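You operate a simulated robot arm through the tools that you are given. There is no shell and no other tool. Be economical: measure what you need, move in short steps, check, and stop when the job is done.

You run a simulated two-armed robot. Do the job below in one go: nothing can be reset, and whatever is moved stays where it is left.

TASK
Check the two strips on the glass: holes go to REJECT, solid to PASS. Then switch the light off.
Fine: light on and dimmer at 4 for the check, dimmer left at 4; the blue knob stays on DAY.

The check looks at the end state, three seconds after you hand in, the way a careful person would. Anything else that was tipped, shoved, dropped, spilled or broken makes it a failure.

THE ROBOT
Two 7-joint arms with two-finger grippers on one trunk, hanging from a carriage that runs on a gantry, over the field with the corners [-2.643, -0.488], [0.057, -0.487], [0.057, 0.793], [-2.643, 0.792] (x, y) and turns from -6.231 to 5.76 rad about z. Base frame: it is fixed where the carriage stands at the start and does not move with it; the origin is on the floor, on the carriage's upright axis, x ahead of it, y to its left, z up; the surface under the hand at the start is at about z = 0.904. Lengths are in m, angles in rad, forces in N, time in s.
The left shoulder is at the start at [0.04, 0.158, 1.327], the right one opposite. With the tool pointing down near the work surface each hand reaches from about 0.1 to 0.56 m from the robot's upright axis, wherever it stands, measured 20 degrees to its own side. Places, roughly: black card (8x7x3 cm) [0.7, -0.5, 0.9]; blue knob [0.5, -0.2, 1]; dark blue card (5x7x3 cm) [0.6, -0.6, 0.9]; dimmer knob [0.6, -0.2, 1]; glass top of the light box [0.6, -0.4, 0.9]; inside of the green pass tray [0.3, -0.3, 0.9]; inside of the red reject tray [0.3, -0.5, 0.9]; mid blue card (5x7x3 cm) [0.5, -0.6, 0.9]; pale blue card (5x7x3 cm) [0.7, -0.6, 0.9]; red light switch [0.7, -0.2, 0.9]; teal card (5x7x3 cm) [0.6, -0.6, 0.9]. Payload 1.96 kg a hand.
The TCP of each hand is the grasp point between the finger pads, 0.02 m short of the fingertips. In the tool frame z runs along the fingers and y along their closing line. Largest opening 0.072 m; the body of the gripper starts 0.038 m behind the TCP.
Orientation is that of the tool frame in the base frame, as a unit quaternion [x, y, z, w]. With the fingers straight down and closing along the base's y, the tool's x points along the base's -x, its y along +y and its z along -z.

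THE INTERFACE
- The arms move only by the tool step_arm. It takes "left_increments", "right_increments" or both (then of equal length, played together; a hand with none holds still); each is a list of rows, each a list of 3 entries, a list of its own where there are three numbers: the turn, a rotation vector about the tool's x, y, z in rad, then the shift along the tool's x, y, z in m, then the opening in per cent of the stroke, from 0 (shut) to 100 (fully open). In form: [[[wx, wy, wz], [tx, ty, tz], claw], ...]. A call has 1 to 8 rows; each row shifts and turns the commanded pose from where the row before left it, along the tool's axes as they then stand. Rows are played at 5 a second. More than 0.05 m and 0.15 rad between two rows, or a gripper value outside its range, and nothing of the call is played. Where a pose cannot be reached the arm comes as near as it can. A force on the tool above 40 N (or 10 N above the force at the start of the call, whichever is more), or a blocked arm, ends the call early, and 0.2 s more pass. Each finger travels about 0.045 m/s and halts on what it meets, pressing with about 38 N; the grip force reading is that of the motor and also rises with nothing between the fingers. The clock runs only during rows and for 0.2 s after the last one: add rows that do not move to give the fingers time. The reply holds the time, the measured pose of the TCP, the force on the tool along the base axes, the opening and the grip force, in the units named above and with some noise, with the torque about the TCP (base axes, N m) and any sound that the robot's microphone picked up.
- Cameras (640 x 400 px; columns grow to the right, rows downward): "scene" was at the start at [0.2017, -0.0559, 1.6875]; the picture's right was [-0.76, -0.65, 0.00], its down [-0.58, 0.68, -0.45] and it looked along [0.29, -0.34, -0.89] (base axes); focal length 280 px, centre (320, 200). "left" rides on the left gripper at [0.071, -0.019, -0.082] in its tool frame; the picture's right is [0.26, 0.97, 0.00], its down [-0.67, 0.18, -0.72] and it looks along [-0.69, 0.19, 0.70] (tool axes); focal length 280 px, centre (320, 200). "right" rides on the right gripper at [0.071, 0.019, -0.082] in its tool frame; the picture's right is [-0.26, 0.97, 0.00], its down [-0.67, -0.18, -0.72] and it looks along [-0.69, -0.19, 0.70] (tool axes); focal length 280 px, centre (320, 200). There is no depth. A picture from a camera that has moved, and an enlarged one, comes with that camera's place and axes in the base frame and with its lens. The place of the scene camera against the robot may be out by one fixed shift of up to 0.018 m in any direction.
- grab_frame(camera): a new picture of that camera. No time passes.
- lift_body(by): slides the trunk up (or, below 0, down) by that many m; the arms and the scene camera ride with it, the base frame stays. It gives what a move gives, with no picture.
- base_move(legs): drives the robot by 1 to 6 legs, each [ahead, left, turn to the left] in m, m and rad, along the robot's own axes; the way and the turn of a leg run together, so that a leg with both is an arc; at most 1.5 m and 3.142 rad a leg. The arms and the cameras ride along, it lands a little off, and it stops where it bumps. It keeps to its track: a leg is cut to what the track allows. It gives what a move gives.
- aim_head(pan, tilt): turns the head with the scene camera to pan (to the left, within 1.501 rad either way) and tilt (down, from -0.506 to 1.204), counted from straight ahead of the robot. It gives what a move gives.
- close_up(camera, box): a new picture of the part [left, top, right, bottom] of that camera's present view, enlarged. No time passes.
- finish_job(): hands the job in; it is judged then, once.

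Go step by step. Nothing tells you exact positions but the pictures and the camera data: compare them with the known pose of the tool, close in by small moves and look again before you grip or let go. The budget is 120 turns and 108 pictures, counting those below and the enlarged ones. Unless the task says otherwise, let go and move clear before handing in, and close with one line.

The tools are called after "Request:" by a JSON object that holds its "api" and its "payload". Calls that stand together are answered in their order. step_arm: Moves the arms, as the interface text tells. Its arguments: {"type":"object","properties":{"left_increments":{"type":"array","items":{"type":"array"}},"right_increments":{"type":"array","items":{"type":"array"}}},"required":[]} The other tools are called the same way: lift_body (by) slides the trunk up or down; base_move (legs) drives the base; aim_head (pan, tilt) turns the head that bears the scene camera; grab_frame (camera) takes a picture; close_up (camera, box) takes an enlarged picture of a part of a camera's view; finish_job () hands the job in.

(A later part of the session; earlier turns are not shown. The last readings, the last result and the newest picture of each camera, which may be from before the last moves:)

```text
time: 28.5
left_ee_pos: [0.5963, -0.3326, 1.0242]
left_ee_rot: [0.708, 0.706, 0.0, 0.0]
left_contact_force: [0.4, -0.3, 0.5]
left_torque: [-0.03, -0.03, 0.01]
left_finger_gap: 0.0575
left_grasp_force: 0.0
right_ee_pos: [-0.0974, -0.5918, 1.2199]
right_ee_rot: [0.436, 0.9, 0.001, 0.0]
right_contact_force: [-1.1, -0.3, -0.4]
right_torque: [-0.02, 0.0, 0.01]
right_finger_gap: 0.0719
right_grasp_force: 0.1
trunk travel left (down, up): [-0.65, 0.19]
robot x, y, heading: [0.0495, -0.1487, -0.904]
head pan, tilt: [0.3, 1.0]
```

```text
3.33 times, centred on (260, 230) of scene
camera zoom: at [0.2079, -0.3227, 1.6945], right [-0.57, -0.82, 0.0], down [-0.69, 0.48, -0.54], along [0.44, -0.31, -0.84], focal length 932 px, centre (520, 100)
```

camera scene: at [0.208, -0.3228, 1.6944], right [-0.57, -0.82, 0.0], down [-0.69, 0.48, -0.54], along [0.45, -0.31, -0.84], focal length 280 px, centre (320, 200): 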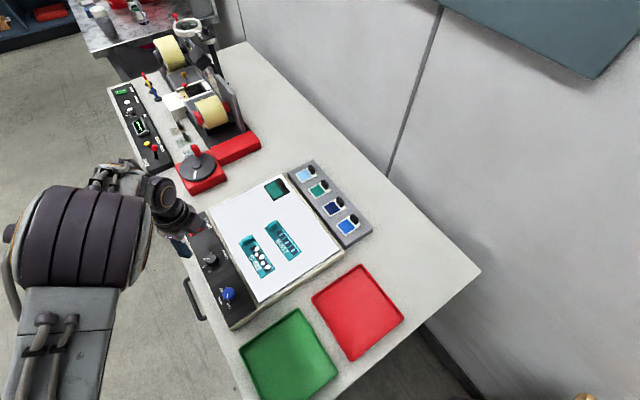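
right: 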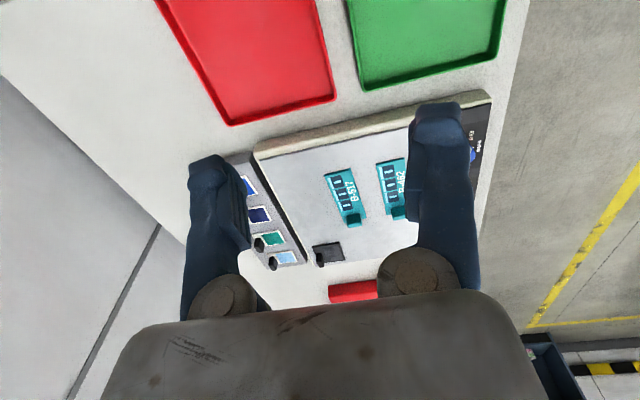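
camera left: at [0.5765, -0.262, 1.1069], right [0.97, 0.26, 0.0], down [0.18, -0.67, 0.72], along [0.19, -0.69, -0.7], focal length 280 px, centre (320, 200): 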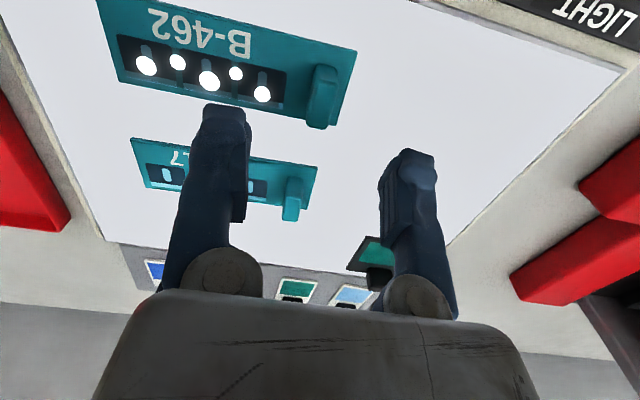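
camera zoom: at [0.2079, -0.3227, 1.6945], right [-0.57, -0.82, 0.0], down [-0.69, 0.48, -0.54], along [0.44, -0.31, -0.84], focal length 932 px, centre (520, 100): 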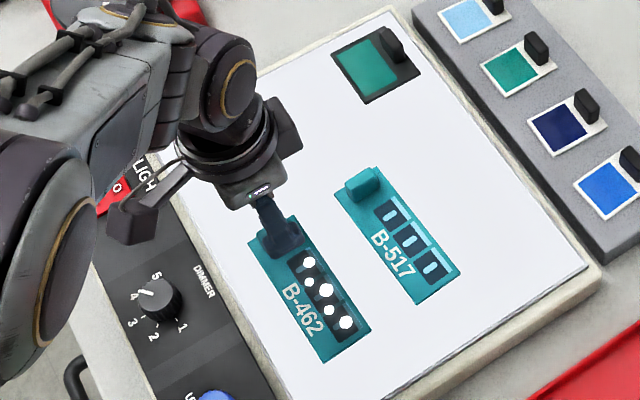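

The tab is between the fingers with a small offset. I'll descend carefully.

Request:
{"api": "step_arm", "payload": {"left_increments": [[[0, 0, 0], [-0.004, 0.001, 0.03], 80], [[0, 0, 0], [0, 0, 0.015], 80], [[0, 0, 0], [0, 0, 0.008], 80]]}}

Request:
{"api": "grab_frame", "payload": {"camera": "left"}}

Request:
{"api": "close_up", "payload": {"camera": "scene", "box": [200, 200, 300, 280]}}

```text
time: 29.3
left_ee_pos: [0.5983, -0.3372, 0.973]
left_ee_rot: [0.708, 0.706, -0.001, 0.0]
left_contact_force: [-0.3, -0.1, -0.1]
left_torque: [0.03, 0.02, 0.02]
left_finger_gap: 0.0576
left_grasp_force: 0.0
right_ee_pos: [-0.0983, -0.5916, 1.2206]
right_ee_rot: [0.436, 0.9, -0.001, -0.001]
right_contact_force: [-0.6, 0.1, -1.1]
right_torque: [-0.01, 0.01, 0.0]
right_finger_gap: 0.0722
right_grasp_force: 0.1
trunk travel left (down, up): [-0.65, 0.19]
robot x, y, heading: [0.0465, -0.1495, -0.903]
head pan, tilt: [0.3, 1.0]
```

```text
69 pictures are left
camera left: at [0.5775, -0.2661, 1.0542], right [0.97, 0.26, 0.0], down [0.18, -0.67, 0.72], along [0.19, -0.69, -0.7], focal length 280 px, centre (320, 200)
```

left: 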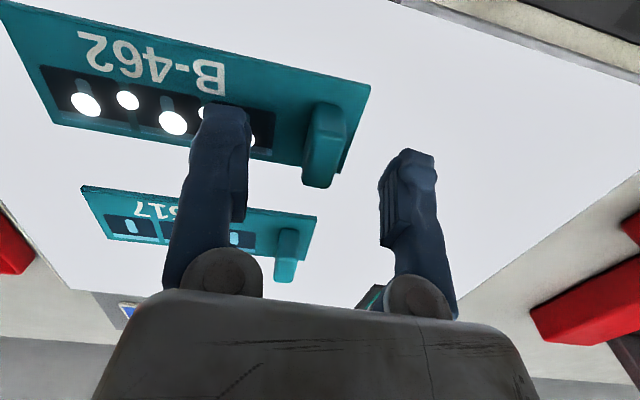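

```text
5.00 times, centred on (250, 240) of scene
camera zoom: at [0.2079, -0.3228, 1.6945], right [-0.57, -0.82, 0.0], down [-0.69, 0.48, -0.54], along [0.45, -0.31, -0.84], focal length 1399 px, centre (670, 0)
```

zoom: 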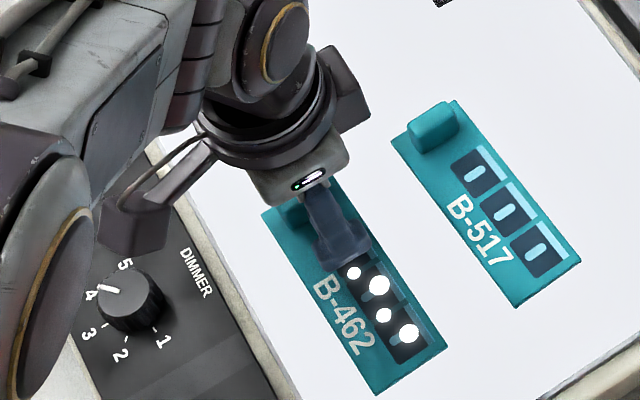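

Request:
{"api": "step_arm", "payload": {"left_increments": [[[0, 0, 0], [0, 0, 0.004], 80], [[0, 0, 0], [0, 0, 0], 5], [[0, 0, 0], [0, 0, 0], 5], [[0, 0, 0], [0, 0, 0], 5], [[0, 0, 0], [0, 0, 0], 5], [[0, 0, 0], [0, 0, 0], 5]]}}

Request:
{"api": "grab_frame", "payload": {"camera": "left"}}

```text
time: 30.7
left_ee_pos: [0.5968, -0.3379, 0.9693]
left_ee_rot: [0.708, 0.706, 0.0, 0.0]
left_contact_force: [0.2, 1.0, 0.6]
left_torque: [-0.01, 0.0, 0.02]
left_finger_gap: 0.0115
left_grasp_force: 37.9
right_ee_pos: [-0.0976, -0.5911, 1.2213]
right_ee_rot: [0.436, 0.9, -0.001, 0.0]
right_contact_force: [0.7, -0.7, -0.3]
right_torque: [0.04, 0.02, -0.04]
right_finger_gap: 0.0718
right_grasp_force: 0.0
trunk travel left (down, up): [-0.65, 0.19]
robot x, y, heading: [0.0531, -0.1445, -0.908]
head pan, tilt: [0.3, 1.0]
```

```text
67 pictures are left
camera left: at [0.5777, -0.2661, 1.0501], right [0.97, 0.26, 0.0], down [0.18, -0.68, 0.72], along [0.19, -0.69, -0.7], focal length 280 px, centre (320, 200)
```

left: 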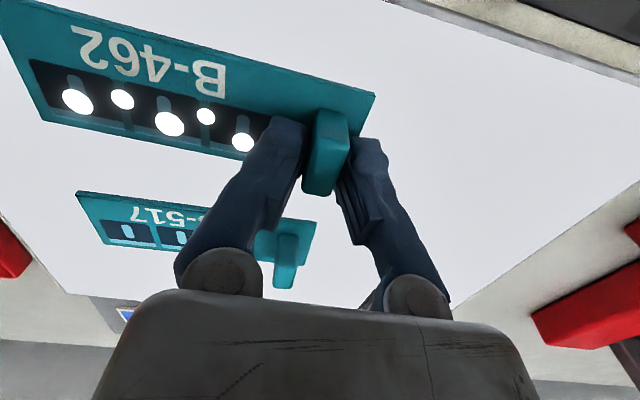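

Gripped at 11.5 mm. Lifting and carrying it toward the red tray.

Request:
{"api": "step_arm", "payload": {"left_increments": [[[0, 0, 0], [0, 0, -0.02], 5], [[0, 0, 0], [0, 0, -0.04], 5], [[0, 0, 0], [0, 0, -0.05], 5], [[0, 0, 0], [-0.015, -0.035, 0], 5], [[0, 0, 0], [-0.018, -0.035, 0], 5], [[0, 0, 0], [-0.02, -0.035, 0], 5], [[0, 0, 0], [-0.02, -0.035, 0], 5]]}}

Request:
{"api": "grab_frame", "payload": {"camera": "left"}}

Request:
{"api": "grab_frame", "payload": {"camera": "scene"}}

```text
time: 32.3
left_ee_pos: [0.4569, -0.4099, 1.0798]
left_ee_rot: [0.708, 0.706, -0.001, -0.001]
left_contact_force: [-0.5, 0.1, 0.4]
left_torque: [-0.02, 0.0, -0.01]
left_finger_gap: 0.0034
left_grasp_force: 0.0
right_ee_pos: [-0.0985, -0.5918, 1.2213]
right_ee_rot: [0.436, 0.9, 0.0, -0.001]
right_contact_force: [-1.0, -0.1, -0.4]
right_torque: [0.01, -0.02, 0.0]
right_finger_gap: 0.0721
right_grasp_force: 0.0
trunk travel left (down, up): [-0.65, 0.19]
robot x, y, heading: [0.0525, -0.1485, -0.9]
head pan, tilt: [0.3, 1.0]
```

```text
66 pictures are left
camera left: at [0.4372, -0.3384, 1.1607], right [0.97, 0.26, 0.0], down [0.18, -0.68, 0.72], along [0.19, -0.69, -0.7], focal length 280 px, centre (320, 200)
```

left: 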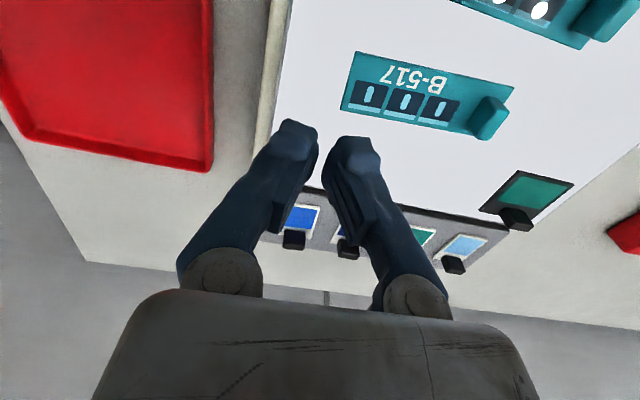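

```text
65 pictures are left
camera scene: at [0.2079, -0.3228, 1.6944], right [-0.57, -0.82, 0.0], down [-0.69, 0.48, -0.54], along [0.44, -0.31, -0.84], focal length 280 px, centre (320, 200)
```

scene: 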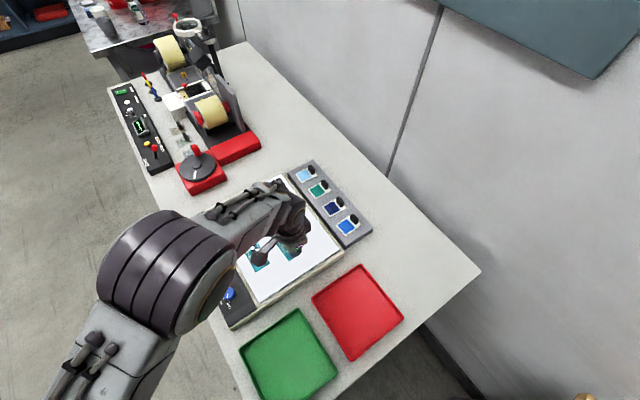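

The tab slipped out and B-462 stayed on the glass. I'll go back with open fingers and look at the tab from close range.

Request:
{"api": "step_arm", "payload": {"left_increments": [[[0, 0, 0], [0.02, 0.035, 0], 60], [[0, 0, 0], [0.02, 0.035, 0], 60], [[0, 0, 0], [0.018, 0.035, 0], 60], [[0, 0, 0], [0.04, 0.025, 0], 60], [[0, 0, 0], [0.04, 0, 0], 60], [[0, 0, 0], [0.0, 0, 0.02], 60]]}}

Request:
{"api": "close_up", "payload": {"camera": "left", "box": [220, 30, 400, 200]}}

Request:
{"api": "close_up", "payload": {"camera": "scene", "box": [220, 200, 320, 290]}}

```text
time: 33.7
left_ee_pos: [0.5865, -0.272, 1.0582]
left_ee_rot: [0.708, 0.706, 0.0, -0.001]
left_contact_force: [-0.1, 0.1, -0.5]
left_torque: [0.03, -0.01, -0.02]
left_finger_gap: 0.0431
left_grasp_force: 0.1
right_ee_pos: [-0.0974, -0.5926, 1.2206]
right_ee_rot: [0.436, 0.9, 0.0, 0.0]
right_contact_force: [-0.5, 0.4, 0.0]
right_torque: [-0.03, 0.02, 0.01]
right_finger_gap: 0.0722
right_grasp_force: 0.0
trunk travel left (down, up): [-0.65, 0.19]
robot x, y, heading: [0.0481, -0.1513, -0.902]
head pan, tilt: [0.3, 1.0]
```

```text
2.35 times, centred on (310, 115) of left
camera zoom: at [0.5675, -0.201, 1.1398], right [0.97, 0.26, 0.0], down [0.18, -0.67, 0.72], along [0.19, -0.69, -0.7], focal length 660 px, centre (344, 400)
```

zoom: 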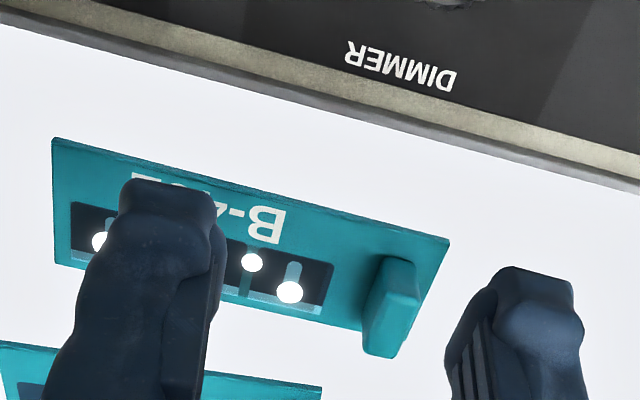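

```text
4.44 times, centred on (270, 245) of scene
camera zoom: at [0.2079, -0.3228, 1.6945], right [-0.57, -0.82, 0.0], down [-0.69, 0.48, -0.54], along [0.45, -0.31, -0.84], focal length 1243 px, centre (542, 0)
```

zoom: 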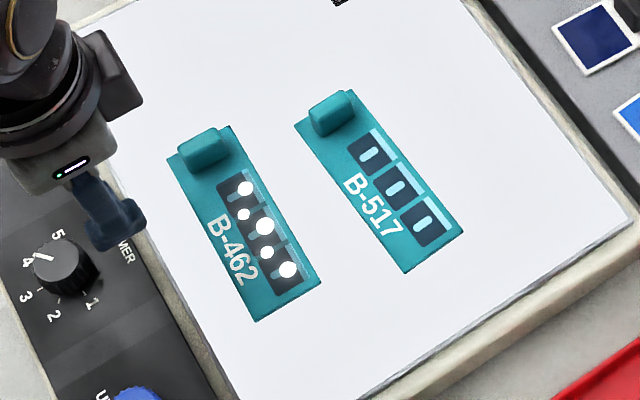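

B-462 moved about 2 cm along x but still lies flat; its tab is now near (0.621, -0.336). I'll come in over it and grip deeper.

Request:
{"api": "step_arm", "payload": {"left_increments": [[[0, 0, 0], [-0.032, 0.017, 0], 60], [[0, 0, 0], [-0.032, 0.0175, 0], 60], [[0, 0, 0], [0, 0, 0.04], 60], [[0, 0, 0], [0, 0, 0.025], 60], [[0, 0, 0], [0, 0, 0.02], 60]]}}

Request:
{"api": "close_up", "payload": {"camera": "left", "box": [240, 80, 400, 220]}}

```text
time: 34.9
left_ee_pos: [0.6217, -0.3362, 0.9734]
left_ee_rot: [0.709, 0.706, 0.0, 0.0]
left_contact_force: [-1.3, -0.1, -0.6]
left_torque: [-0.04, 0.01, 0.01]
left_finger_gap: 0.0432
left_grasp_force: 0.1
right_ee_pos: [-0.0975, -0.5916, 1.2202]
right_ee_rot: [0.436, 0.9, 0.0, 0.0]
right_contact_force: [-0.4, 0.6, 0.4]
right_torque: [0.05, 0.0, -0.01]
right_finger_gap: 0.0721
right_grasp_force: 0.0
trunk travel left (down, up): [-0.65, 0.19]
robot x, y, heading: [0.0502, -0.1504, -0.9]
head pan, tilt: [0.3, 1.0]
```

```text
2.86 times, centred on (320, 150) of left
camera zoom: at [0.602, -0.2648, 1.0539], right [0.97, 0.26, 0.0], down [0.18, -0.67, 0.72], along [0.19, -0.69, -0.7], focal length 801 px, centre (320, 343)
```

zoom: 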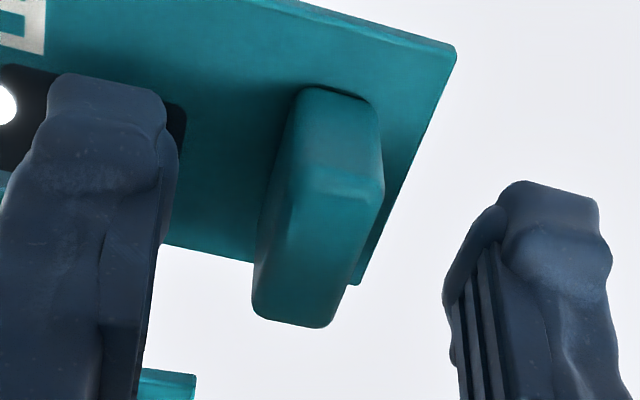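

Request:
{"api": "step_arm", "payload": {"left_increments": [[[0, 0, 0], [0.002, 0, 0.003], 60], [[0, 0, 0], [0, 0, 0.003], 60], [[0, 0, 0], [0, 0, 0], 60]]}}

Request:
{"api": "step_arm", "payload": {"left_increments": [[[0, 0, 0], [0, 0, 0], 0], [[0, 0, 0], [0, 0, 0], 0], [[0, 0, 0], [0, 0, 0], 0], [[0, 0, 0], [0, 0, 0], 0], [[0, 0, 0], [0, 0, -0.002], 0], [[0, 0, 0], [0, 0, -0.002], 0], [[0, 0, 0], [0, 0, -0.002], 0], [[0, 0, 0], [0, 0, 0], 0]]}}

Request:
{"api": "grab_frame", "payload": {"camera": "left"}}

```text
time: 35.7
left_ee_pos: [0.6212, -0.3337, 0.9666]
left_ee_rot: [0.709, 0.705, 0.0, 0.001]
left_contact_force: [-0.7, -0.6, 0.5]
left_torque: [0.02, 0.02, 0.03]
left_finger_gap: 0.0432
left_grasp_force: 0.0
right_ee_pos: [-0.0975, -0.5916, 1.2204]
right_ee_rot: [0.436, 0.9, 0.0, 0.0]
right_contact_force: [0.8, -0.1, -0.9]
right_torque: [0.02, -0.03, 0.02]
right_finger_gap: 0.0718
right_grasp_force: 0.0
trunk travel left (down, up): [-0.65, 0.19]
robot x, y, heading: [0.0496, -0.147, -0.906]
head pan, tilt: [0.3, 1.0]
```

```text
time: 37.5
left_ee_pos: [0.6227, -0.3348, 0.9742]
left_ee_rot: [0.708, 0.706, 0.0, -0.001]
left_contact_force: [1.5, -0.3, -0.1]
left_torque: [-0.02, 0.0, 0.01]
left_finger_gap: 0.0115
left_grasp_force: 38.2
right_ee_pos: [-0.0976, -0.5927, 1.2203]
right_ee_rot: [0.436, 0.9, 0.0, 0.0]
right_contact_force: [0.0, -1.1, -1.2]
right_torque: [0.0, 0.02, 0.04]
right_finger_gap: 0.0718
right_grasp_force: 0.1
trunk travel left (down, up): [-0.65, 0.19]
robot x, y, heading: [0.0474, -0.1513, -0.901]
head pan, tilt: [0.3, 1.0]
```

```text
61 pictures are left
camera left: at [0.6019, -0.2631, 1.0552], right [0.97, 0.26, 0.0], down [0.18, -0.68, 0.72], along [0.18, -0.69, -0.7], focal length 280 px, centre (320, 200)
```

left: 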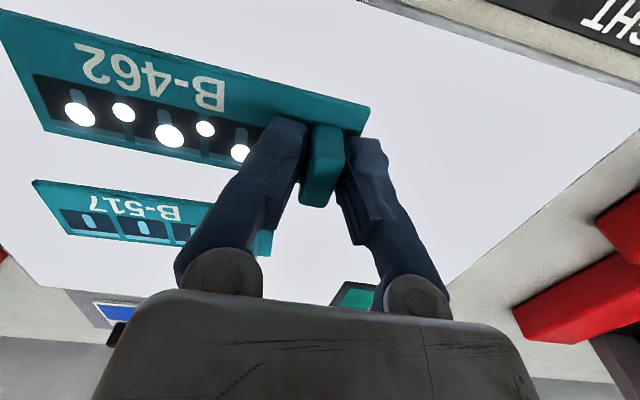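

It seems to follow. I'll lift slowly and check again.

Request:
{"api": "step_arm", "payload": {"left_increments": [[[0, 0, 0], [0, 0, -0.006], 0], [[0, 0, 0], [0, 0, -0.008], 0], [[0, 0, 0], [0, 0, -0.01], 0], [[0, 0, 0], [0, 0, -0.01], 0], [[0, 0, 0], [0, 0, -0.01], 0]]}}

Request:
{"api": "grab_frame", "payload": {"camera": "left"}}

```text
time: 38.7
left_ee_pos: [0.6212, -0.3354, 1.0183]
left_ee_rot: [0.708, 0.706, -0.001, 0.0]
left_contact_force: [0.0, 0.2, -0.5]
left_torque: [0.0, -0.01, 0.01]
left_finger_gap: 0.0115
left_grasp_force: 37.5
right_ee_pos: [-0.0965, -0.5919, 1.2205]
right_ee_rot: [0.436, 0.9, 0.0, 0.0]
right_contact_force: [0.0, 0.2, 0.2]
right_torque: [0.03, 0.0, -0.03]
right_finger_gap: 0.0719
right_grasp_force: 0.0
trunk travel left (down, up): [-0.65, 0.19]
robot x, y, heading: [0.0505, -0.1493, -0.898]
head pan, tilt: [0.3, 1.0]
```

```text
60 pictures are left
camera left: at [0.6019, -0.2632, 1.0994], right [0.97, 0.26, 0.0], down [0.18, -0.67, 0.72], along [0.18, -0.69, -0.7], focal length 280 px, centre (320, 200)
```

left: 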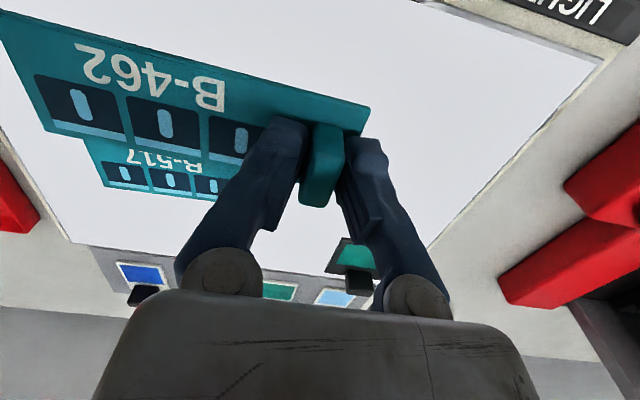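

Firm now. I'll carry it smoothly up and over to the red tray.

Request:
{"api": "step_arm", "payload": {"left_increments": [[[0, 0, 0], [0, 0, -0.015], 0], [[0, 0, 0], [0, 0, -0.015], 0], [[0, 0, 0], [-0.006, -0.012, -0.005], 0], [[0, 0, 0], [-0.0125, -0.0235, 0], 0], [[0, 0, 0], [-0.0125, -0.025, 0], 0], [[0, 0, 0], [-0.0125, -0.025, 0], 0], [[0, 0, 0], [-0.0125, -0.025, 0], 0], [[0, 0, 0], [-0.0125, -0.025, 0], 0]]}}

Request:
{"api": "step_arm", "payload": {"left_increments": [[[0, 0, 0], [-0.0125, -0.025, 0], 0], [[0, 0, 0], [-0.0125, -0.025, 0], 0], [[0, 0, 0], [-0.0125, -0.025, 0], 0], [[0, 0, 0], [-0.0125, -0.025, 0], 0], [[0, 0, 0], [-0.0125, -0.025, 0], 0], [[0, 0, 0], [-0.0125, -0.025, 0], 0], [[0, 0, 0], [-0.0065, 0, 0], 0]]}}

Request:
{"api": "grab_frame", "payload": {"camera": "left"}}

Request:
{"api": "grab_frame", "payload": {"camera": "scene"}}

```text
time: 40.5
left_ee_pos: [0.4867, -0.4024, 1.0511]
left_ee_rot: [0.708, 0.706, 0.0, 0.0]
left_contact_force: [0.0, -0.6, -0.6]
left_torque: [0.04, -0.01, -0.03]
left_finger_gap: 0.0112
left_grasp_force: 37.5
right_ee_pos: [-0.0978, -0.5915, 1.22]
right_ee_rot: [0.436, 0.9, 0.0, 0.0]
right_contact_force: [-0.1, 0.0, 0.3]
right_torque: [0.02, 0.03, -0.01]
right_finger_gap: 0.0721
right_grasp_force: 0.1
trunk travel left (down, up): [-0.65, 0.19]
robot x, y, heading: [0.052, -0.1534, -0.904]
head pan, tilt: [0.3, 1.0]
```

```text
time: 42.1
left_ee_pos: [0.3352, -0.4826, 1.0524]
left_ee_rot: [0.708, 0.706, 0.0, 0.0]
left_contact_force: [0.0, 0.4, -1.1]
left_torque: [0.02, 0.02, 0.02]
left_finger_gap: 0.0115
left_grasp_force: 37.9
right_ee_pos: [-0.0974, -0.5925, 1.2198]
right_ee_rot: [0.436, 0.9, 0.0, -0.001]
right_contact_force: [0.2, 0.2, -0.3]
right_torque: [-0.01, -0.01, -0.01]
right_finger_gap: 0.072
right_grasp_force: 0.0
trunk travel left (down, up): [-0.65, 0.19]
robot x, y, heading: [0.049, -0.1487, -0.899]
head pan, tilt: [0.3, 1.0]
```

```text
59 pictures are left
camera left: at [0.3157, -0.4119, 1.1344], right [0.97, 0.26, 0.0], down [0.18, -0.67, 0.72], along [0.19, -0.69, -0.7], focal length 280 px, centre (320, 200)
```

left: 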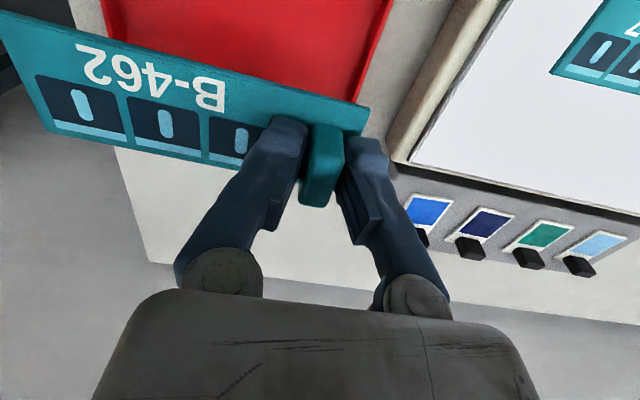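

```text
58 pictures are left
camera scene: at [0.2079, -0.3228, 1.6945], right [-0.57, -0.82, 0.0], down [-0.69, 0.48, -0.54], along [0.45, -0.31, -0.84], focal length 280 px, centre (320, 200)
```

scene: 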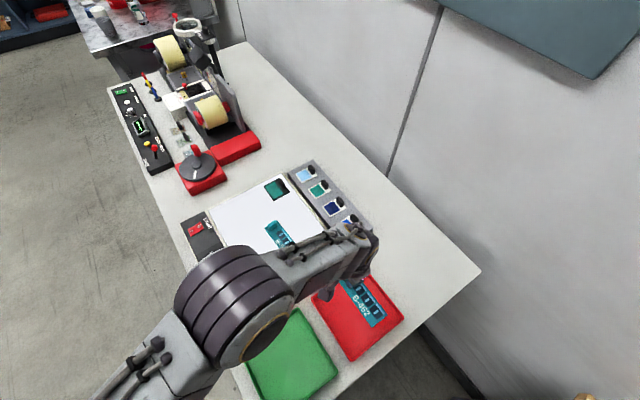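

The strip is centred over the red tray. I'll lower it.

Request:
{"api": "step_arm", "payload": {"left_increments": [[[0, 0, 0], [0, 0, 0.03], 0], [[0, 0, 0], [0, 0, 0.03], 0], [[0, 0, 0], [0, 0, 0.025], 0], [[0, 0, 0], [0, 0, 0.012], 0], [[0, 0, 0], [0, 0, 0.006], 0], [[0, 0, 0], [0, 0, 0], 0]]}}

Request:
{"api": "grab_frame", "payload": {"camera": "left"}}

Request:
{"api": "close_up", "payload": {"camera": "scene", "box": [290, 230, 420, 370]}}

```text
time: 43.5
left_ee_pos: [0.3358, -0.485, 0.9502]
left_ee_rot: [0.707, 0.707, 0.0, 0.0]
left_contact_force: [0.9, 0.3, -0.2]
left_torque: [0.01, -0.04, 0.05]
left_finger_gap: 0.0112
left_grasp_force: 38.2
right_ee_pos: [-0.0978, -0.5918, 1.2195]
right_ee_rot: [0.436, 0.9, 0.001, 0.0]
right_contact_force: [-0.3, -0.1, 0.1]
right_torque: [0.0, -0.01, 0.0]
right_finger_gap: 0.0718
right_grasp_force: 0.0
trunk travel left (down, up): [-0.65, 0.19]
robot x, y, heading: [0.0542, -0.1515, -0.898]
head pan, tilt: [0.3, 1.0]
```

```text
57 pictures are left
camera left: at [0.3163, -0.4125, 1.0311], right [0.97, 0.26, 0.0], down [0.18, -0.68, 0.72], along [0.18, -0.69, -0.7], focal length 280 px, centre (320, 200)
```

left: 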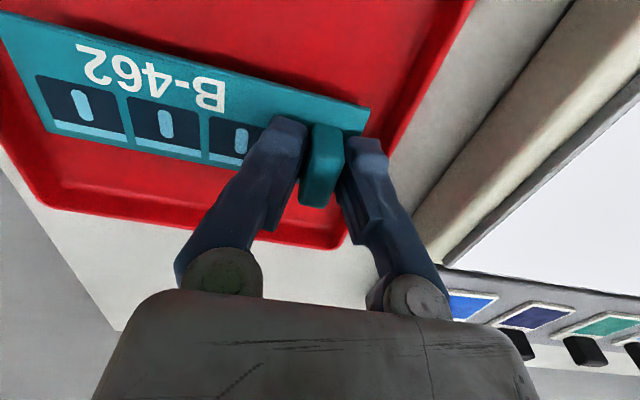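

```text
2.86 times, centred on (355, 300) of scene
camera zoom: at [0.2079, -0.3228, 1.6944], right [-0.57, -0.82, 0.0], down [-0.69, 0.48, -0.54], along [0.45, -0.31, -0.84], focal length 799 px, centre (220, -86)
```

zoom: 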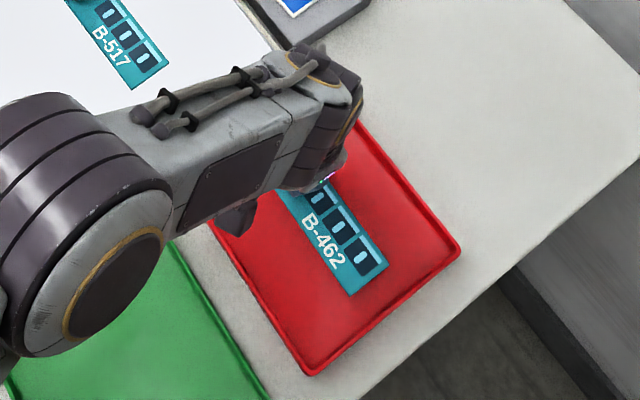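

Well inside the tray. Now I'll lower to contact.

Request:
{"api": "step_arm", "payload": {"left_increments": [[[0, 0, 0], [0, 0, 0.004], 0], [[0, 0, 0], [0, 0, 0.004], 0], [[0, 0, 0], [0, 0, 0.003], 0], [[0, 0, 0], [0, 0, 0.003], 0]]}}

```text
time: 44.5
left_ee_pos: [0.3345, -0.4838, 0.9356]
left_ee_rot: [0.708, 0.706, 0.0, 0.0]
left_contact_force: [-0.7, 0.2, -0.5]
left_torque: [0.03, 0.01, 0.0]
left_finger_gap: 0.0115
left_grasp_force: 38.0
right_ee_pos: [-0.097, -0.592, 1.2199]
right_ee_rot: [0.436, 0.9, 0.001, 0.0]
right_contact_force: [-0.3, -0.2, 0.3]
right_torque: [0.02, -0.01, 0.01]
right_finger_gap: 0.0721
right_grasp_force: 0.0
trunk travel left (down, up): [-0.65, 0.19]
robot x, y, heading: [0.0511, -0.1448, -0.904]
head pan, tilt: [0.3, 1.0]
```

Request:
{"api": "step_arm", "payload": {"left_increments": [[[0, 0, 0], [0, 0, 0.002], 0], [[0, 0, 0], [0, 0, 0.002], 0], [[0, 0, 0], [0, 0, 0.002], 0]]}}

```text
time: 45.3
left_ee_pos: [0.3362, -0.484, 0.9293]
left_ee_rot: [0.708, 0.706, 0.0, 0.0]
left_contact_force: [0.7, 0.2, -0.3]
left_torque: [0.0, 0.02, 0.03]
left_finger_gap: 0.0111
left_grasp_force: 38.0
right_ee_pos: [-0.098, -0.5912, 1.2207]
right_ee_rot: [0.436, 0.9, -0.001, 0.0]
right_contact_force: [0.2, 0.4, 1.0]
right_torque: [0.02, -0.01, -0.04]
right_finger_gap: 0.0719
right_grasp_force: 0.0
trunk travel left (down, up): [-0.65, 0.19]
robot x, y, heading: [0.0551, -0.1505, -0.902]
head pan, tilt: [0.3, 1.0]
```

Request:
{"api": "step_arm", "payload": {"left_increments": [[[0, 0, 0], [0, 0, 0.002], 0], [[0, 0, 0], [0, 0, 0.002], 0], [[0, 0, 0], [0, 0, 0], 0]]}}

Request:
{"api": "close_up", "payload": {"camera": "left", "box": [0, 0, 480, 300]}}

```text
time: 45.9
left_ee_pos: [0.3358, -0.485, 0.9283]
left_ee_rot: [0.707, 0.707, 0.001, 0.001]
left_contact_force: [-2.7, 6.8, 22.6]
left_torque: [0.19, 0.06, 0.02]
left_finger_gap: 0.0114
left_grasp_force: 37.8
right_ee_pos: [-0.097, -0.5912, 1.2215]
right_ee_rot: [0.436, 0.9, 0.0, 0.0]
right_contact_force: [-0.2, -0.6, 0.1]
right_torque: [-0.01, -0.01, 0.0]
right_finger_gap: 0.0719
right_grasp_force: 0.0
trunk travel left (down, up): [-0.65, 0.19]
robot x, y, heading: [0.0466, -0.1497, -0.906]
head pan, tilt: [0.3, 1.0]
stopped in row 2 (left hand): the force on the tool passed its limit at 41 N (the readings are from after the stop); the commanded pose is now the measured one
```

```text
1.33 times, centred on (240, 150) of left
camera zoom: at [0.3167, -0.4131, 1.0098], right [0.97, 0.26, 0.0], down [0.18, -0.67, 0.72], along [0.19, -0.69, -0.7], focal length 374 px, centre (427, 267)
```

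zoom: 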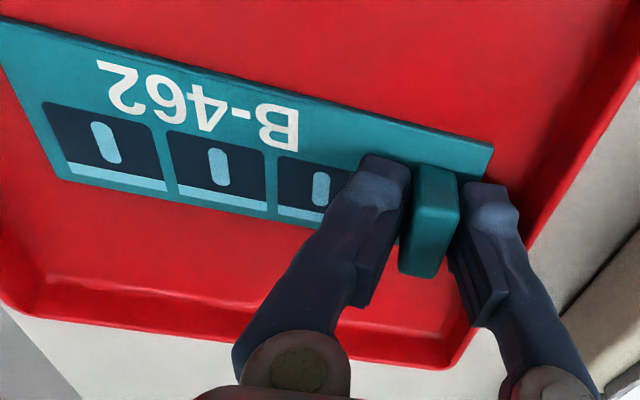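

Contact with the tray floor. I'll back off 1 mm, release and rise.

Request:
{"api": "step_arm", "payload": {"left_increments": [[[0, 0, 0], [0, 0, -0.001], 0], [[0, 0, 0], [0, 0, 0], 30], [[0, 0, 0], [0, 0, 0], 50], [[0, 0, 0], [0, 0, 0], 50], [[0, 0, 0], [0, 0, -0.02], 50], [[0, 0, 0], [0, 0, -0.05], 50], [[0, 0, 0], [0, 0, -0.05], 50], [[0, 0, 0], [0, 0, -0.03], 60]]}}

Request:
{"api": "step_arm", "payload": {"left_increments": [[[0, 0, 0], [0.012, 0.045, 0], 60], [[0, 0, 0], [0.012, 0.045, 0], 60], [[0, 0, 0], [0.012, 0.045, 0], 60], [[0, 0, 0], [0.012, 0.045, 0], 60], [[0, 0, 0], [0.012, 0.045, 0], 60], [[0, 0, 0], [0.01, 0.035, 0], 60], [[0, 0, 0], [0.03, 0, 0], 60], [[0, 0, 0], [0, 0, 0], 60]]}}

Request:
{"api": "grab_frame", "payload": {"camera": "left"}}

Request:
{"api": "grab_frame", "payload": {"camera": "scene"}}

```text
time: 47.7
left_ee_pos: [0.3363, -0.4834, 1.0788]
left_ee_rot: [0.708, 0.706, 0.0, 0.0]
left_contact_force: [-0.3, 0.0, 0.8]
left_torque: [-0.01, 0.04, 0.03]
left_finger_gap: 0.0431
left_grasp_force: 0.1
right_ee_pos: [-0.0978, -0.5916, 1.2206]
right_ee_rot: [0.436, 0.9, 0.001, 0.0]
right_contact_force: [-0.5, 0.2, 0.3]
right_torque: [-0.01, 0.01, 0.04]
right_finger_gap: 0.0721
right_grasp_force: 0.0
trunk travel left (down, up): [-0.65, 0.19]
robot x, y, heading: [0.0533, -0.1501, -0.901]
head pan, tilt: [0.3, 1.0]
```

```text
time: 49.5
left_ee_pos: [0.5967, -0.3851, 1.0769]
left_ee_rot: [0.709, 0.705, 0.0, 0.0]
left_contact_force: [-0.1, -0.2, -0.3]
left_torque: [0.0, -0.05, 0.02]
left_finger_gap: 0.0431
left_grasp_force: 0.0
right_ee_pos: [-0.0975, -0.592, 1.2192]
right_ee_rot: [0.436, 0.9, 0.0, 0.0]
right_contact_force: [-0.3, 0.9, -0.6]
right_torque: [-0.01, -0.02, -0.01]
right_finger_gap: 0.0721
right_grasp_force: 0.2
trunk travel left (down, up): [-0.65, 0.19]
robot x, y, heading: [0.0531, -0.1516, -0.903]
head pan, tilt: [0.3, 1.0]
```

```text
54 pictures are left
camera left: at [0.5767, -0.3138, 1.1598], right [0.97, 0.26, 0.0], down [0.18, -0.67, 0.72], along [0.19, -0.69, -0.7], focal length 280 px, centre (320, 200)
```

left: 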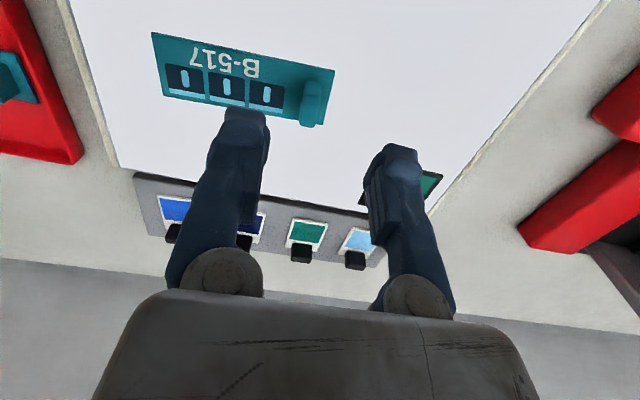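

```text
53 pictures are left
camera scene: at [0.2079, -0.3225, 1.6944], right [-0.57, -0.82, 0.0], down [-0.69, 0.48, -0.54], along [0.45, -0.31, -0.84], focal length 280 px, centre (320, 200)
```

scene: 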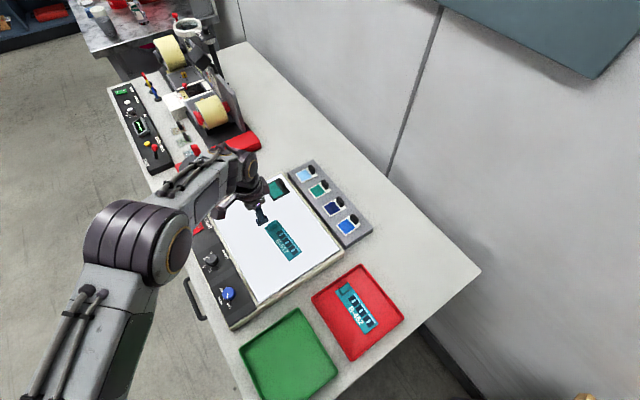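

B-462 lies in the red tray. Now I'll go over the B-517 tab.

Request:
{"api": "step_arm", "payload": {"left_increments": [[[0, 0, 0], [-0.027, 0, 0.02], 60], [[0, 0, 0], [0, 0, 0.03], 60], [[0, 0, 0], [0, 0, 0.03], 60], [[0, 0, 0], [0, 0, 0.02], 60]]}}

Request:
{"api": "close_up", "payload": {"camera": "left", "box": [240, 80, 400, 220]}}

```text
time: 50.5
left_ee_pos: [0.5964, -0.4111, 0.9776]
left_ee_rot: [0.707, 0.707, -0.001, 0.001]
left_contact_force: [-0.3, 0.2, 0.0]
left_torque: [-0.01, -0.02, 0.0]
left_finger_gap: 0.043
left_grasp_force: 0.0
right_ee_pos: [-0.0983, -0.5919, 1.2203]
right_ee_rot: [0.436, 0.9, 0.0, 0.0]
right_contact_force: [0.1, 0.5, -0.5]
right_torque: [0.02, -0.02, 0.0]
right_finger_gap: 0.0718
right_grasp_force: 0.0
trunk travel left (down, up): [-0.65, 0.19]
robot x, y, heading: [0.0472, -0.1519, -0.903]
head pan, tilt: [0.3, 1.0]
```

```text
2.86 times, centred on (320, 150) of left
camera zoom: at [0.5768, -0.3403, 1.0595], right [0.97, 0.26, 0.0], down [0.18, -0.67, 0.72], along [0.19, -0.69, -0.7], focal length 801 px, centre (320, 343)
```

zoom: 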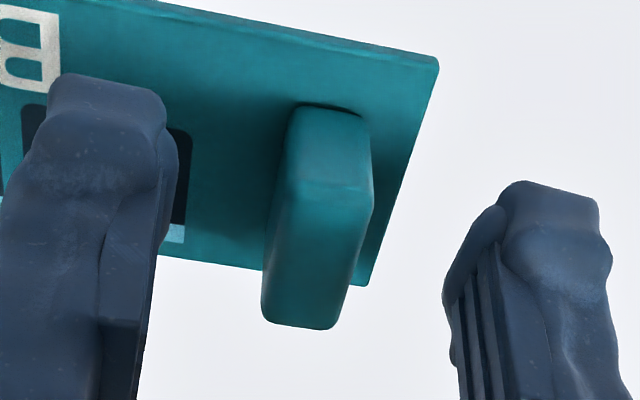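

Request:
{"api": "step_arm", "payload": {"left_increments": [[[0, 0, 0], [-0.0035, 0, 0.005], 60], [[0, 0, 0], [0, 0, 0.006], 60], [[0, 0, 0], [0, 0, 0], 0], [[0, 0, 0], [0, 0, 0], 0], [[0, 0, 0], [0, 0, 0], 0], [[0, 0, 0], [0, 0, 0], 0]]}}

Request:
{"api": "step_arm", "payload": {"left_increments": [[[0, 0, 0], [0, 0, -0.002], 0], [[0, 0, 0], [0, 0, -0.004], 0], [[0, 0, 0], [0, 0, -0.006], 0], [[0, 0, 0], [0, 0, -0.008], 0], [[0, 0, 0], [0, 0, -0.01], 0], [[0, 0, 0], [0, 0, -0.01], 0], [[0, 0, 0], [0, 0, -0.01], 0]]}}

Request:
{"api": "grab_frame", "payload": {"camera": "left"}}

```text
time: 51.9
left_ee_pos: [0.5933, -0.4096, 0.9697]
left_ee_rot: [0.709, 0.706, 0.0, 0.0]
left_contact_force: [0.0, 0.4, 0.4]
left_torque: [-0.01, -0.01, 0.01]
left_finger_gap: 0.0114
left_grasp_force: 37.9
left hand out of reach, approached as far as the arm can: row 1
right_ee_pos: [-0.0981, -0.5921, 1.2207]
right_ee_rot: [0.436, 0.9, 0.0, 0.001]
right_contact_force: [-0.7, -1.0, -0.7]
right_torque: [-0.01, -0.03, 0.0]
right_finger_gap: 0.0719
right_grasp_force: 0.0
trunk travel left (down, up): [-0.65, 0.19]
robot x, y, heading: [0.0538, -0.1516, -0.903]
head pan, tilt: [0.3, 1.0]
```

```text
time: 53.5
left_ee_pos: [0.5952, -0.4118, 1.0186]
left_ee_rot: [0.707, 0.707, 0.001, 0.0]
left_contact_force: [0.0, 0.0, -0.3]
left_torque: [0.01, 0.0, 0.02]
left_finger_gap: 0.0114
left_grasp_force: 38.2
right_ee_pos: [-0.098, -0.5904, 1.221]
right_ee_rot: [0.436, 0.9, 0.0, 0.001]
right_contact_force: [0.0, -0.8, 0.1]
right_torque: [0.01, 0.01, 0.01]
right_finger_gap: 0.0719
right_grasp_force: 0.0
trunk travel left (down, up): [-0.65, 0.19]
robot x, y, heading: [0.0489, -0.1494, -0.903]
head pan, tilt: [0.3, 1.0]
```

```text
51 pictures are left
camera left: at [0.5753, -0.3412, 1.1001], right [0.97, 0.26, 0.0], down [0.18, -0.67, 0.72], along [0.19, -0.69, -0.7], focal length 280 px, centre (320, 200)
```

left: 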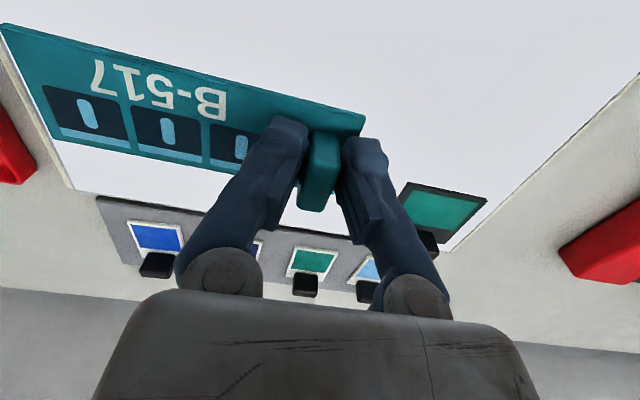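

B-517 is held. Carrying it to the green tray.

Request:
{"api": "step_arm", "payload": {"left_increments": [[[0, 0, 0], [0, 0, -0.018], 0], [[0, 0, 0], [0, 0, -0.018], 0], [[0, 0, 0], [0.007, -0.012, 0], 0], [[0, 0, 0], [0.013, -0.025, 0], 0], [[0, 0, 0], [0.013, -0.025, 0], 0], [[0, 0, 0], [0.013, -0.025, 0], 0], [[0, 0, 0], [0.013, -0.025, 0], 0], [[0, 0, 0], [0.013, -0.025, 0], 0]]}}

Request:
{"api": "step_arm", "payload": {"left_increments": [[[0, 0, 0], [0.013, -0.025, 0], 0], [[0, 0, 0], [0.013, -0.025, 0], 0], [[0, 0, 0], [0.013, -0.025, 0], 0], [[0, 0, 0], [0.013, -0.025, 0], 0], [[0, 0, 0], [0.013, -0.021, 0], 0], [[0, 0, 0], [0, 0, 0], 0]]}}

Request:
{"api": "grab_frame", "payload": {"camera": "left"}}

Request:
{"api": "grab_frame", "payload": {"camera": "scene"}}

```text
time: 55.3
left_ee_pos: [0.4582, -0.341, 1.0544]
left_ee_rot: [0.709, 0.705, -0.001, 0.0]
left_contact_force: [0.3, 0.4, -1.0]
left_torque: [-0.01, -0.03, 0.0]
left_finger_gap: 0.0112
left_grasp_force: 38.5
right_ee_pos: [-0.0973, -0.5926, 1.2214]
right_ee_rot: [0.437, 0.9, 0.001, -0.001]
right_contact_force: [-0.3, 0.9, -0.3]
right_torque: [-0.01, 0.0, -0.01]
right_finger_gap: 0.0721
right_grasp_force: 0.1
trunk travel left (down, up): [-0.65, 0.19]
robot x, y, heading: [0.0476, -0.1523, -0.904]
head pan, tilt: [0.3, 1.0]
```

```text
time: 56.7
left_ee_pos: [0.3379, -0.275, 1.0539]
left_ee_rot: [0.709, 0.706, -0.001, 0.001]
left_contact_force: [0.3, 0.6, -0.9]
left_torque: [0.01, 0.0, -0.01]
left_finger_gap: 0.0113
left_grasp_force: 38.0
right_ee_pos: [-0.0967, -0.5898, 1.2207]
right_ee_rot: [0.436, 0.9, 0.0, 0.0]
right_contact_force: [0.1, -0.1, 0.2]
right_torque: [-0.02, 0.02, 0.06]
right_finger_gap: 0.072
right_grasp_force: 0.0
trunk travel left (down, up): [-0.65, 0.19]
robot x, y, heading: [0.0516, -0.148, -0.908]
head pan, tilt: [0.3, 1.0]
```

```text
50 pictures are left
camera left: at [0.3173, -0.2037, 1.1357], right [0.97, 0.26, 0.0], down [0.18, -0.67, 0.72], along [0.19, -0.69, -0.7], focal length 280 px, centre (320, 200)
```

left: 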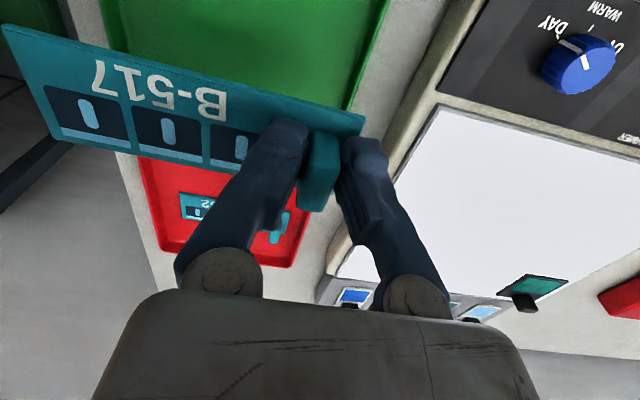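

```text
49 pictures are left
camera scene: at [0.2078, -0.3225, 1.6944], right [-0.57, -0.82, 0.0], down [-0.69, 0.48, -0.54], along [0.45, -0.31, -0.84], focal length 280 px, centre (320, 200)
```

scene: 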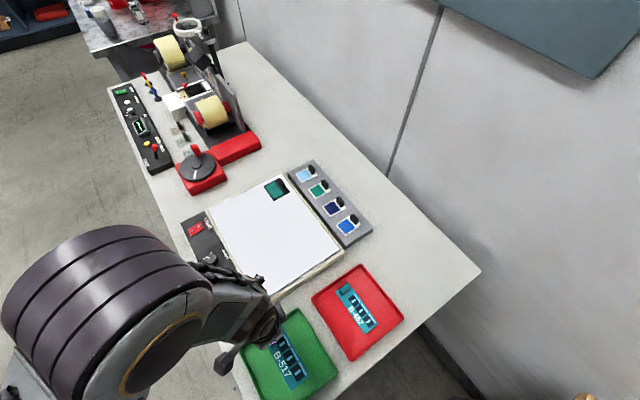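

Request:
{"api": "step_arm", "payload": {"left_increments": [[[0, 0, 0], [0, 0, 0.03], 0], [[0, 0, 0], [0, 0, 0.03], 0], [[0, 0, 0], [0, 0, 0.02], 0], [[0, 0, 0], [0, 0, 0.01], 0], [[0, 0, 0], [0, 0, 0], 0]]}}

Request:
{"api": "grab_frame", "payload": {"camera": "left"}}

Request:
{"api": "close_up", "payload": {"camera": "scene", "box": [200, 280, 360, 400]}}

```text
time: 57.9
left_ee_pos: [0.3375, -0.274, 0.9637]
left_ee_rot: [0.708, 0.706, -0.001, 0.001]
left_contact_force: [0.3, -1.4, -0.3]
left_torque: [-0.01, 0.0, -0.02]
left_finger_gap: 0.011
left_grasp_force: 38.6
right_ee_pos: [-0.0978, -0.5911, 1.22]
right_ee_rot: [0.436, 0.9, 0.001, 0.0]
right_contact_force: [0.6, -0.2, 0.6]
right_torque: [-0.01, 0.01, -0.01]
right_finger_gap: 0.0721
right_grasp_force: 0.0
trunk travel left (down, up): [-0.65, 0.19]
robot x, y, heading: [0.0501, -0.1501, -0.903]
head pan, tilt: [0.3, 1.0]
```

```text
48 pictures are left
camera left: at [0.3179, -0.203, 1.0451], right [0.97, 0.26, 0.0], down [0.18, -0.67, 0.72], along [0.19, -0.69, -0.7], focal length 280 px, centre (320, 200)
```

left: 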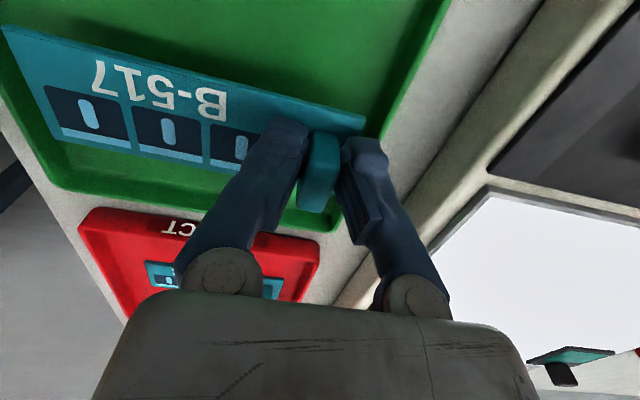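

```text
3.33 times, centred on (280, 340) of scene
camera zoom: at [0.2078, -0.3226, 1.6944], right [-0.57, -0.82, 0.0], down [-0.69, 0.48, -0.54], along [0.45, -0.31, -0.84], focal length 932 px, centre (453, -267)
```

zoom: 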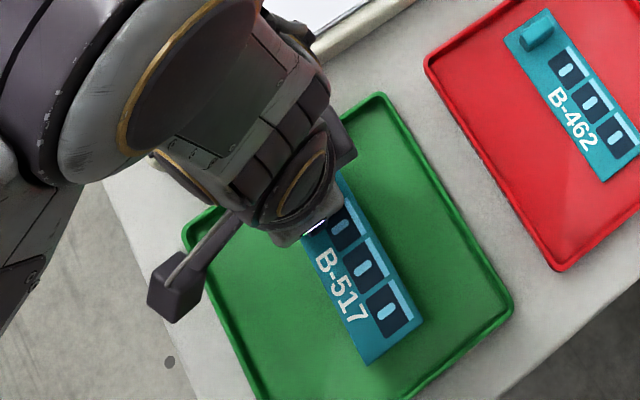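

Request:
{"api": "step_arm", "payload": {"left_increments": [[[0, 0, 0], [0, 0, 0.012], 0], [[0, 0, 0], [0, 0, 0.01], 0], [[0, 0, 0], [0, 0, 0.005], 0], [[0, 0, 0], [0, 0, 0.003], 0], [[0, 0, 0], [0, 0, 0.002], 0], [[0, 0, 0], [0, 0, 0.002], 0], [[0, 0, 0], [0, 0, 0.002], 0]]}}

```text
time: 59.5
left_ee_pos: [0.3378, -0.2762, 0.9294]
left_ee_rot: [0.709, 0.706, -0.002, 0.0]
left_contact_force: [-2.2, 2.0, 33.8]
left_torque: [-0.04, 0.03, -0.04]
left_finger_gap: 0.0112
left_grasp_force: 37.6
right_ee_pos: [-0.0965, -0.5917, 1.2203]
right_ee_rot: [0.436, 0.9, 0.001, 0.001]
right_contact_force: [0.4, -0.5, 0.8]
right_torque: [0.0, -0.01, -0.03]
right_finger_gap: 0.0721
right_grasp_force: 0.2
trunk travel left (down, up): [-0.65, 0.19]
robot x, y, heading: [0.0516, -0.1488, -0.903]
head pan, tilt: [0.3, 1.0]
stopped in row 7 (left hand): the force on the tool passed its limit at 41 N (the readings are from after the stop); the commanded pose is now the measured one
```

Contact. Releasing and rising.

Request:
{"api": "step_arm", "payload": {"left_increments": [[[0, 0, 0], [0, 0, -0.001], 0], [[0, 0, 0], [0, 0, 0], 30], [[0, 0, 0], [0, 0, 0], 50], [[0, 0, 0], [0, 0, 0], 50], [[0, 0, 0], [0, 0, -0.02], 50], [[0, 0, 0], [0, 0, -0.05], 50], [[0, 0, 0], [0, 0, -0.05], 50], [[0, 0, 0], [0, 0, -0.05], 30]]}}

Request:
{"api": "step_arm", "payload": {"left_increments": [[[0, 0, 0], [0.003, 0.045, 0], 0], [[0, 0, 0], [0.003, 0.045, 0], 0], [[0, 0, 0], [0.003, 0.045, 0], 0], [[0, 0, 0], [0.003, 0.045, 0], 0], [[0, 0, 0], [0.003, 0.045, 0], 0], [[0, 0, 0], [0.003, 0.045, 0], 0], [[0, 0, 0], [0.003, 0.045, 0], 0], [[0, 0, 0], [0, 0, 0], 0]]}}

Request:
{"api": "grab_frame", "payload": {"camera": "left"}}

Request:
{"api": "grab_frame", "payload": {"camera": "scene"}}

```text
time: 61.3
left_ee_pos: [0.3352, -0.2748, 1.1001]
left_ee_rot: [0.709, 0.705, -0.001, 0.0]
left_contact_force: [-0.7, -0.2, 0.4]
left_torque: [0.01, 0.01, -0.05]
left_finger_gap: 0.0217
left_grasp_force: 0.0
right_ee_pos: [-0.0972, -0.5918, 1.2206]
right_ee_rot: [0.436, 0.9, -0.001, 0.0]
right_contact_force: [0.6, -0.1, -0.1]
right_torque: [0.0, -0.03, 0.01]
right_finger_gap: 0.0721
right_grasp_force: 0.0
trunk travel left (down, up): [-0.65, 0.19]
robot x, y, heading: [0.0506, -0.1494, -0.903]
head pan, tilt: [0.3, 1.0]
```

```text
time: 63.1
left_ee_pos: [0.6526, -0.255, 1.0992]
left_ee_rot: [0.709, 0.705, -0.001, -0.001]
left_contact_force: [-0.6, 0.2, -0.1]
left_torque: [0.01, 0.02, -0.01]
left_finger_gap: 0.0
left_grasp_force: 29.0
right_ee_pos: [-0.098, -0.5927, 1.2198]
right_ee_rot: [0.437, 0.9, 0.0, 0.0]
right_contact_force: [0.9, 1.4, 0.4]
right_torque: [0.02, 0.03, -0.05]
right_finger_gap: 0.0722
right_grasp_force: 0.1
trunk travel left (down, up): [-0.65, 0.19]
robot x, y, heading: [0.0496, -0.1516, -0.9]
head pan, tilt: [0.3, 1.0]
```

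```text
46 pictures are left
camera left: at [0.6332, -0.1842, 1.1808], right [0.97, 0.26, 0.0], down [0.18, -0.67, 0.72], along [0.18, -0.69, -0.7], focal length 280 px, centre (320, 200)
```

left: 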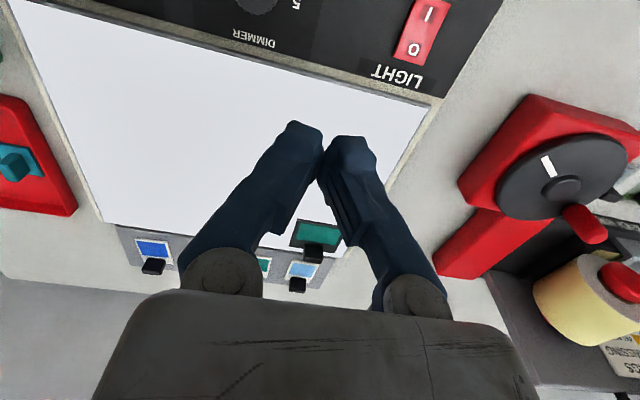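

```text
45 pictures are left
camera scene: at [0.2078, -0.3225, 1.6945], right [-0.57, -0.82, 0.0], down [-0.69, 0.48, -0.54], along [0.45, -0.31, -0.84], focal length 280 px, centre (320, 200)
```

scene: 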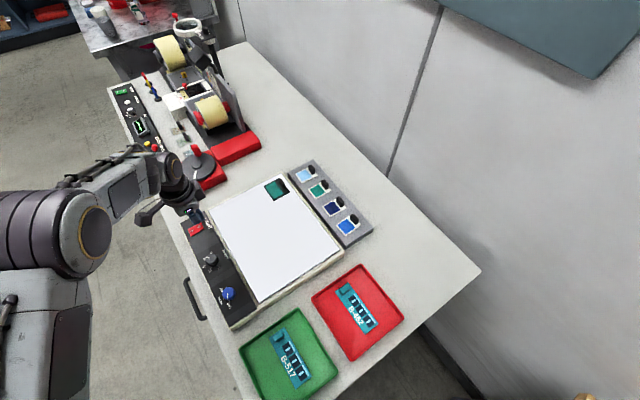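

Both strips are sorted. Now I'll press the "O" half of the switch at about (0.719, -0.241).

Request:
{"api": "step_arm", "payload": {"left_increments": [[[0, 0, 0], [0.007, 0.033, 0], 0], [[0, 0, 0], [0.007, 0.033, 0], 0], [[0, 0, 0], [0, 0, 0.04], 0], [[0, 0, 0], [0, 0, 0.04], 0], [[0, 0, 0], [0, 0, 0.03], 0], [[0, 0, 0], [0, 0, 0.01], 0]]}}

Request:
{"api": "close_up", "payload": {"camera": "left", "box": [220, 60, 420, 220]}}

```text
time: 64.5
left_ee_pos: [0.7171, -0.2404, 0.9804]
left_ee_rot: [0.708, 0.706, -0.002, 0.0]
left_contact_force: [0.3, 0.9, 0.0]
left_torque: [-0.02, -0.01, 0.03]
left_finger_gap: 0.0
left_grasp_force: 29.7
right_ee_pos: [-0.0977, -0.5904, 1.2194]
right_ee_rot: [0.435, 0.9, 0.0, 0.0]
right_contact_force: [0.0, 0.5, 0.6]
right_torque: [0.01, 0.0, -0.04]
right_finger_gap: 0.072
right_grasp_force: 0.0
trunk travel left (down, up): [-0.65, 0.19]
robot x, y, heading: [0.0511, -0.1496, -0.904]
head pan, tilt: [0.3, 1.0]
```

```text
2.50 times, centred on (320, 140) of left
camera zoom: at [0.6976, -0.1691, 1.0611], right [0.97, 0.26, 0.0], down [0.18, -0.67, 0.72], along [0.18, -0.69, -0.7], focal length 701 px, centre (320, 350)
```

zoom: 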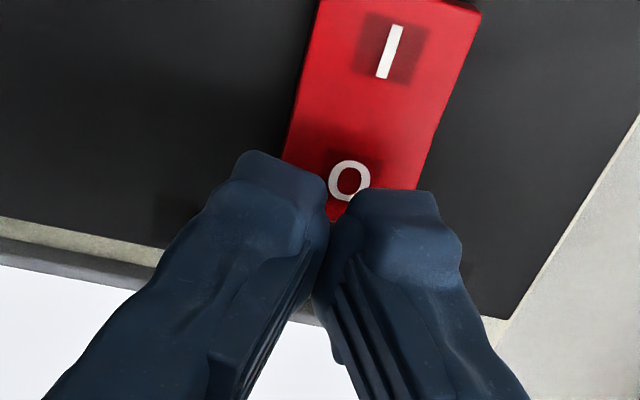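

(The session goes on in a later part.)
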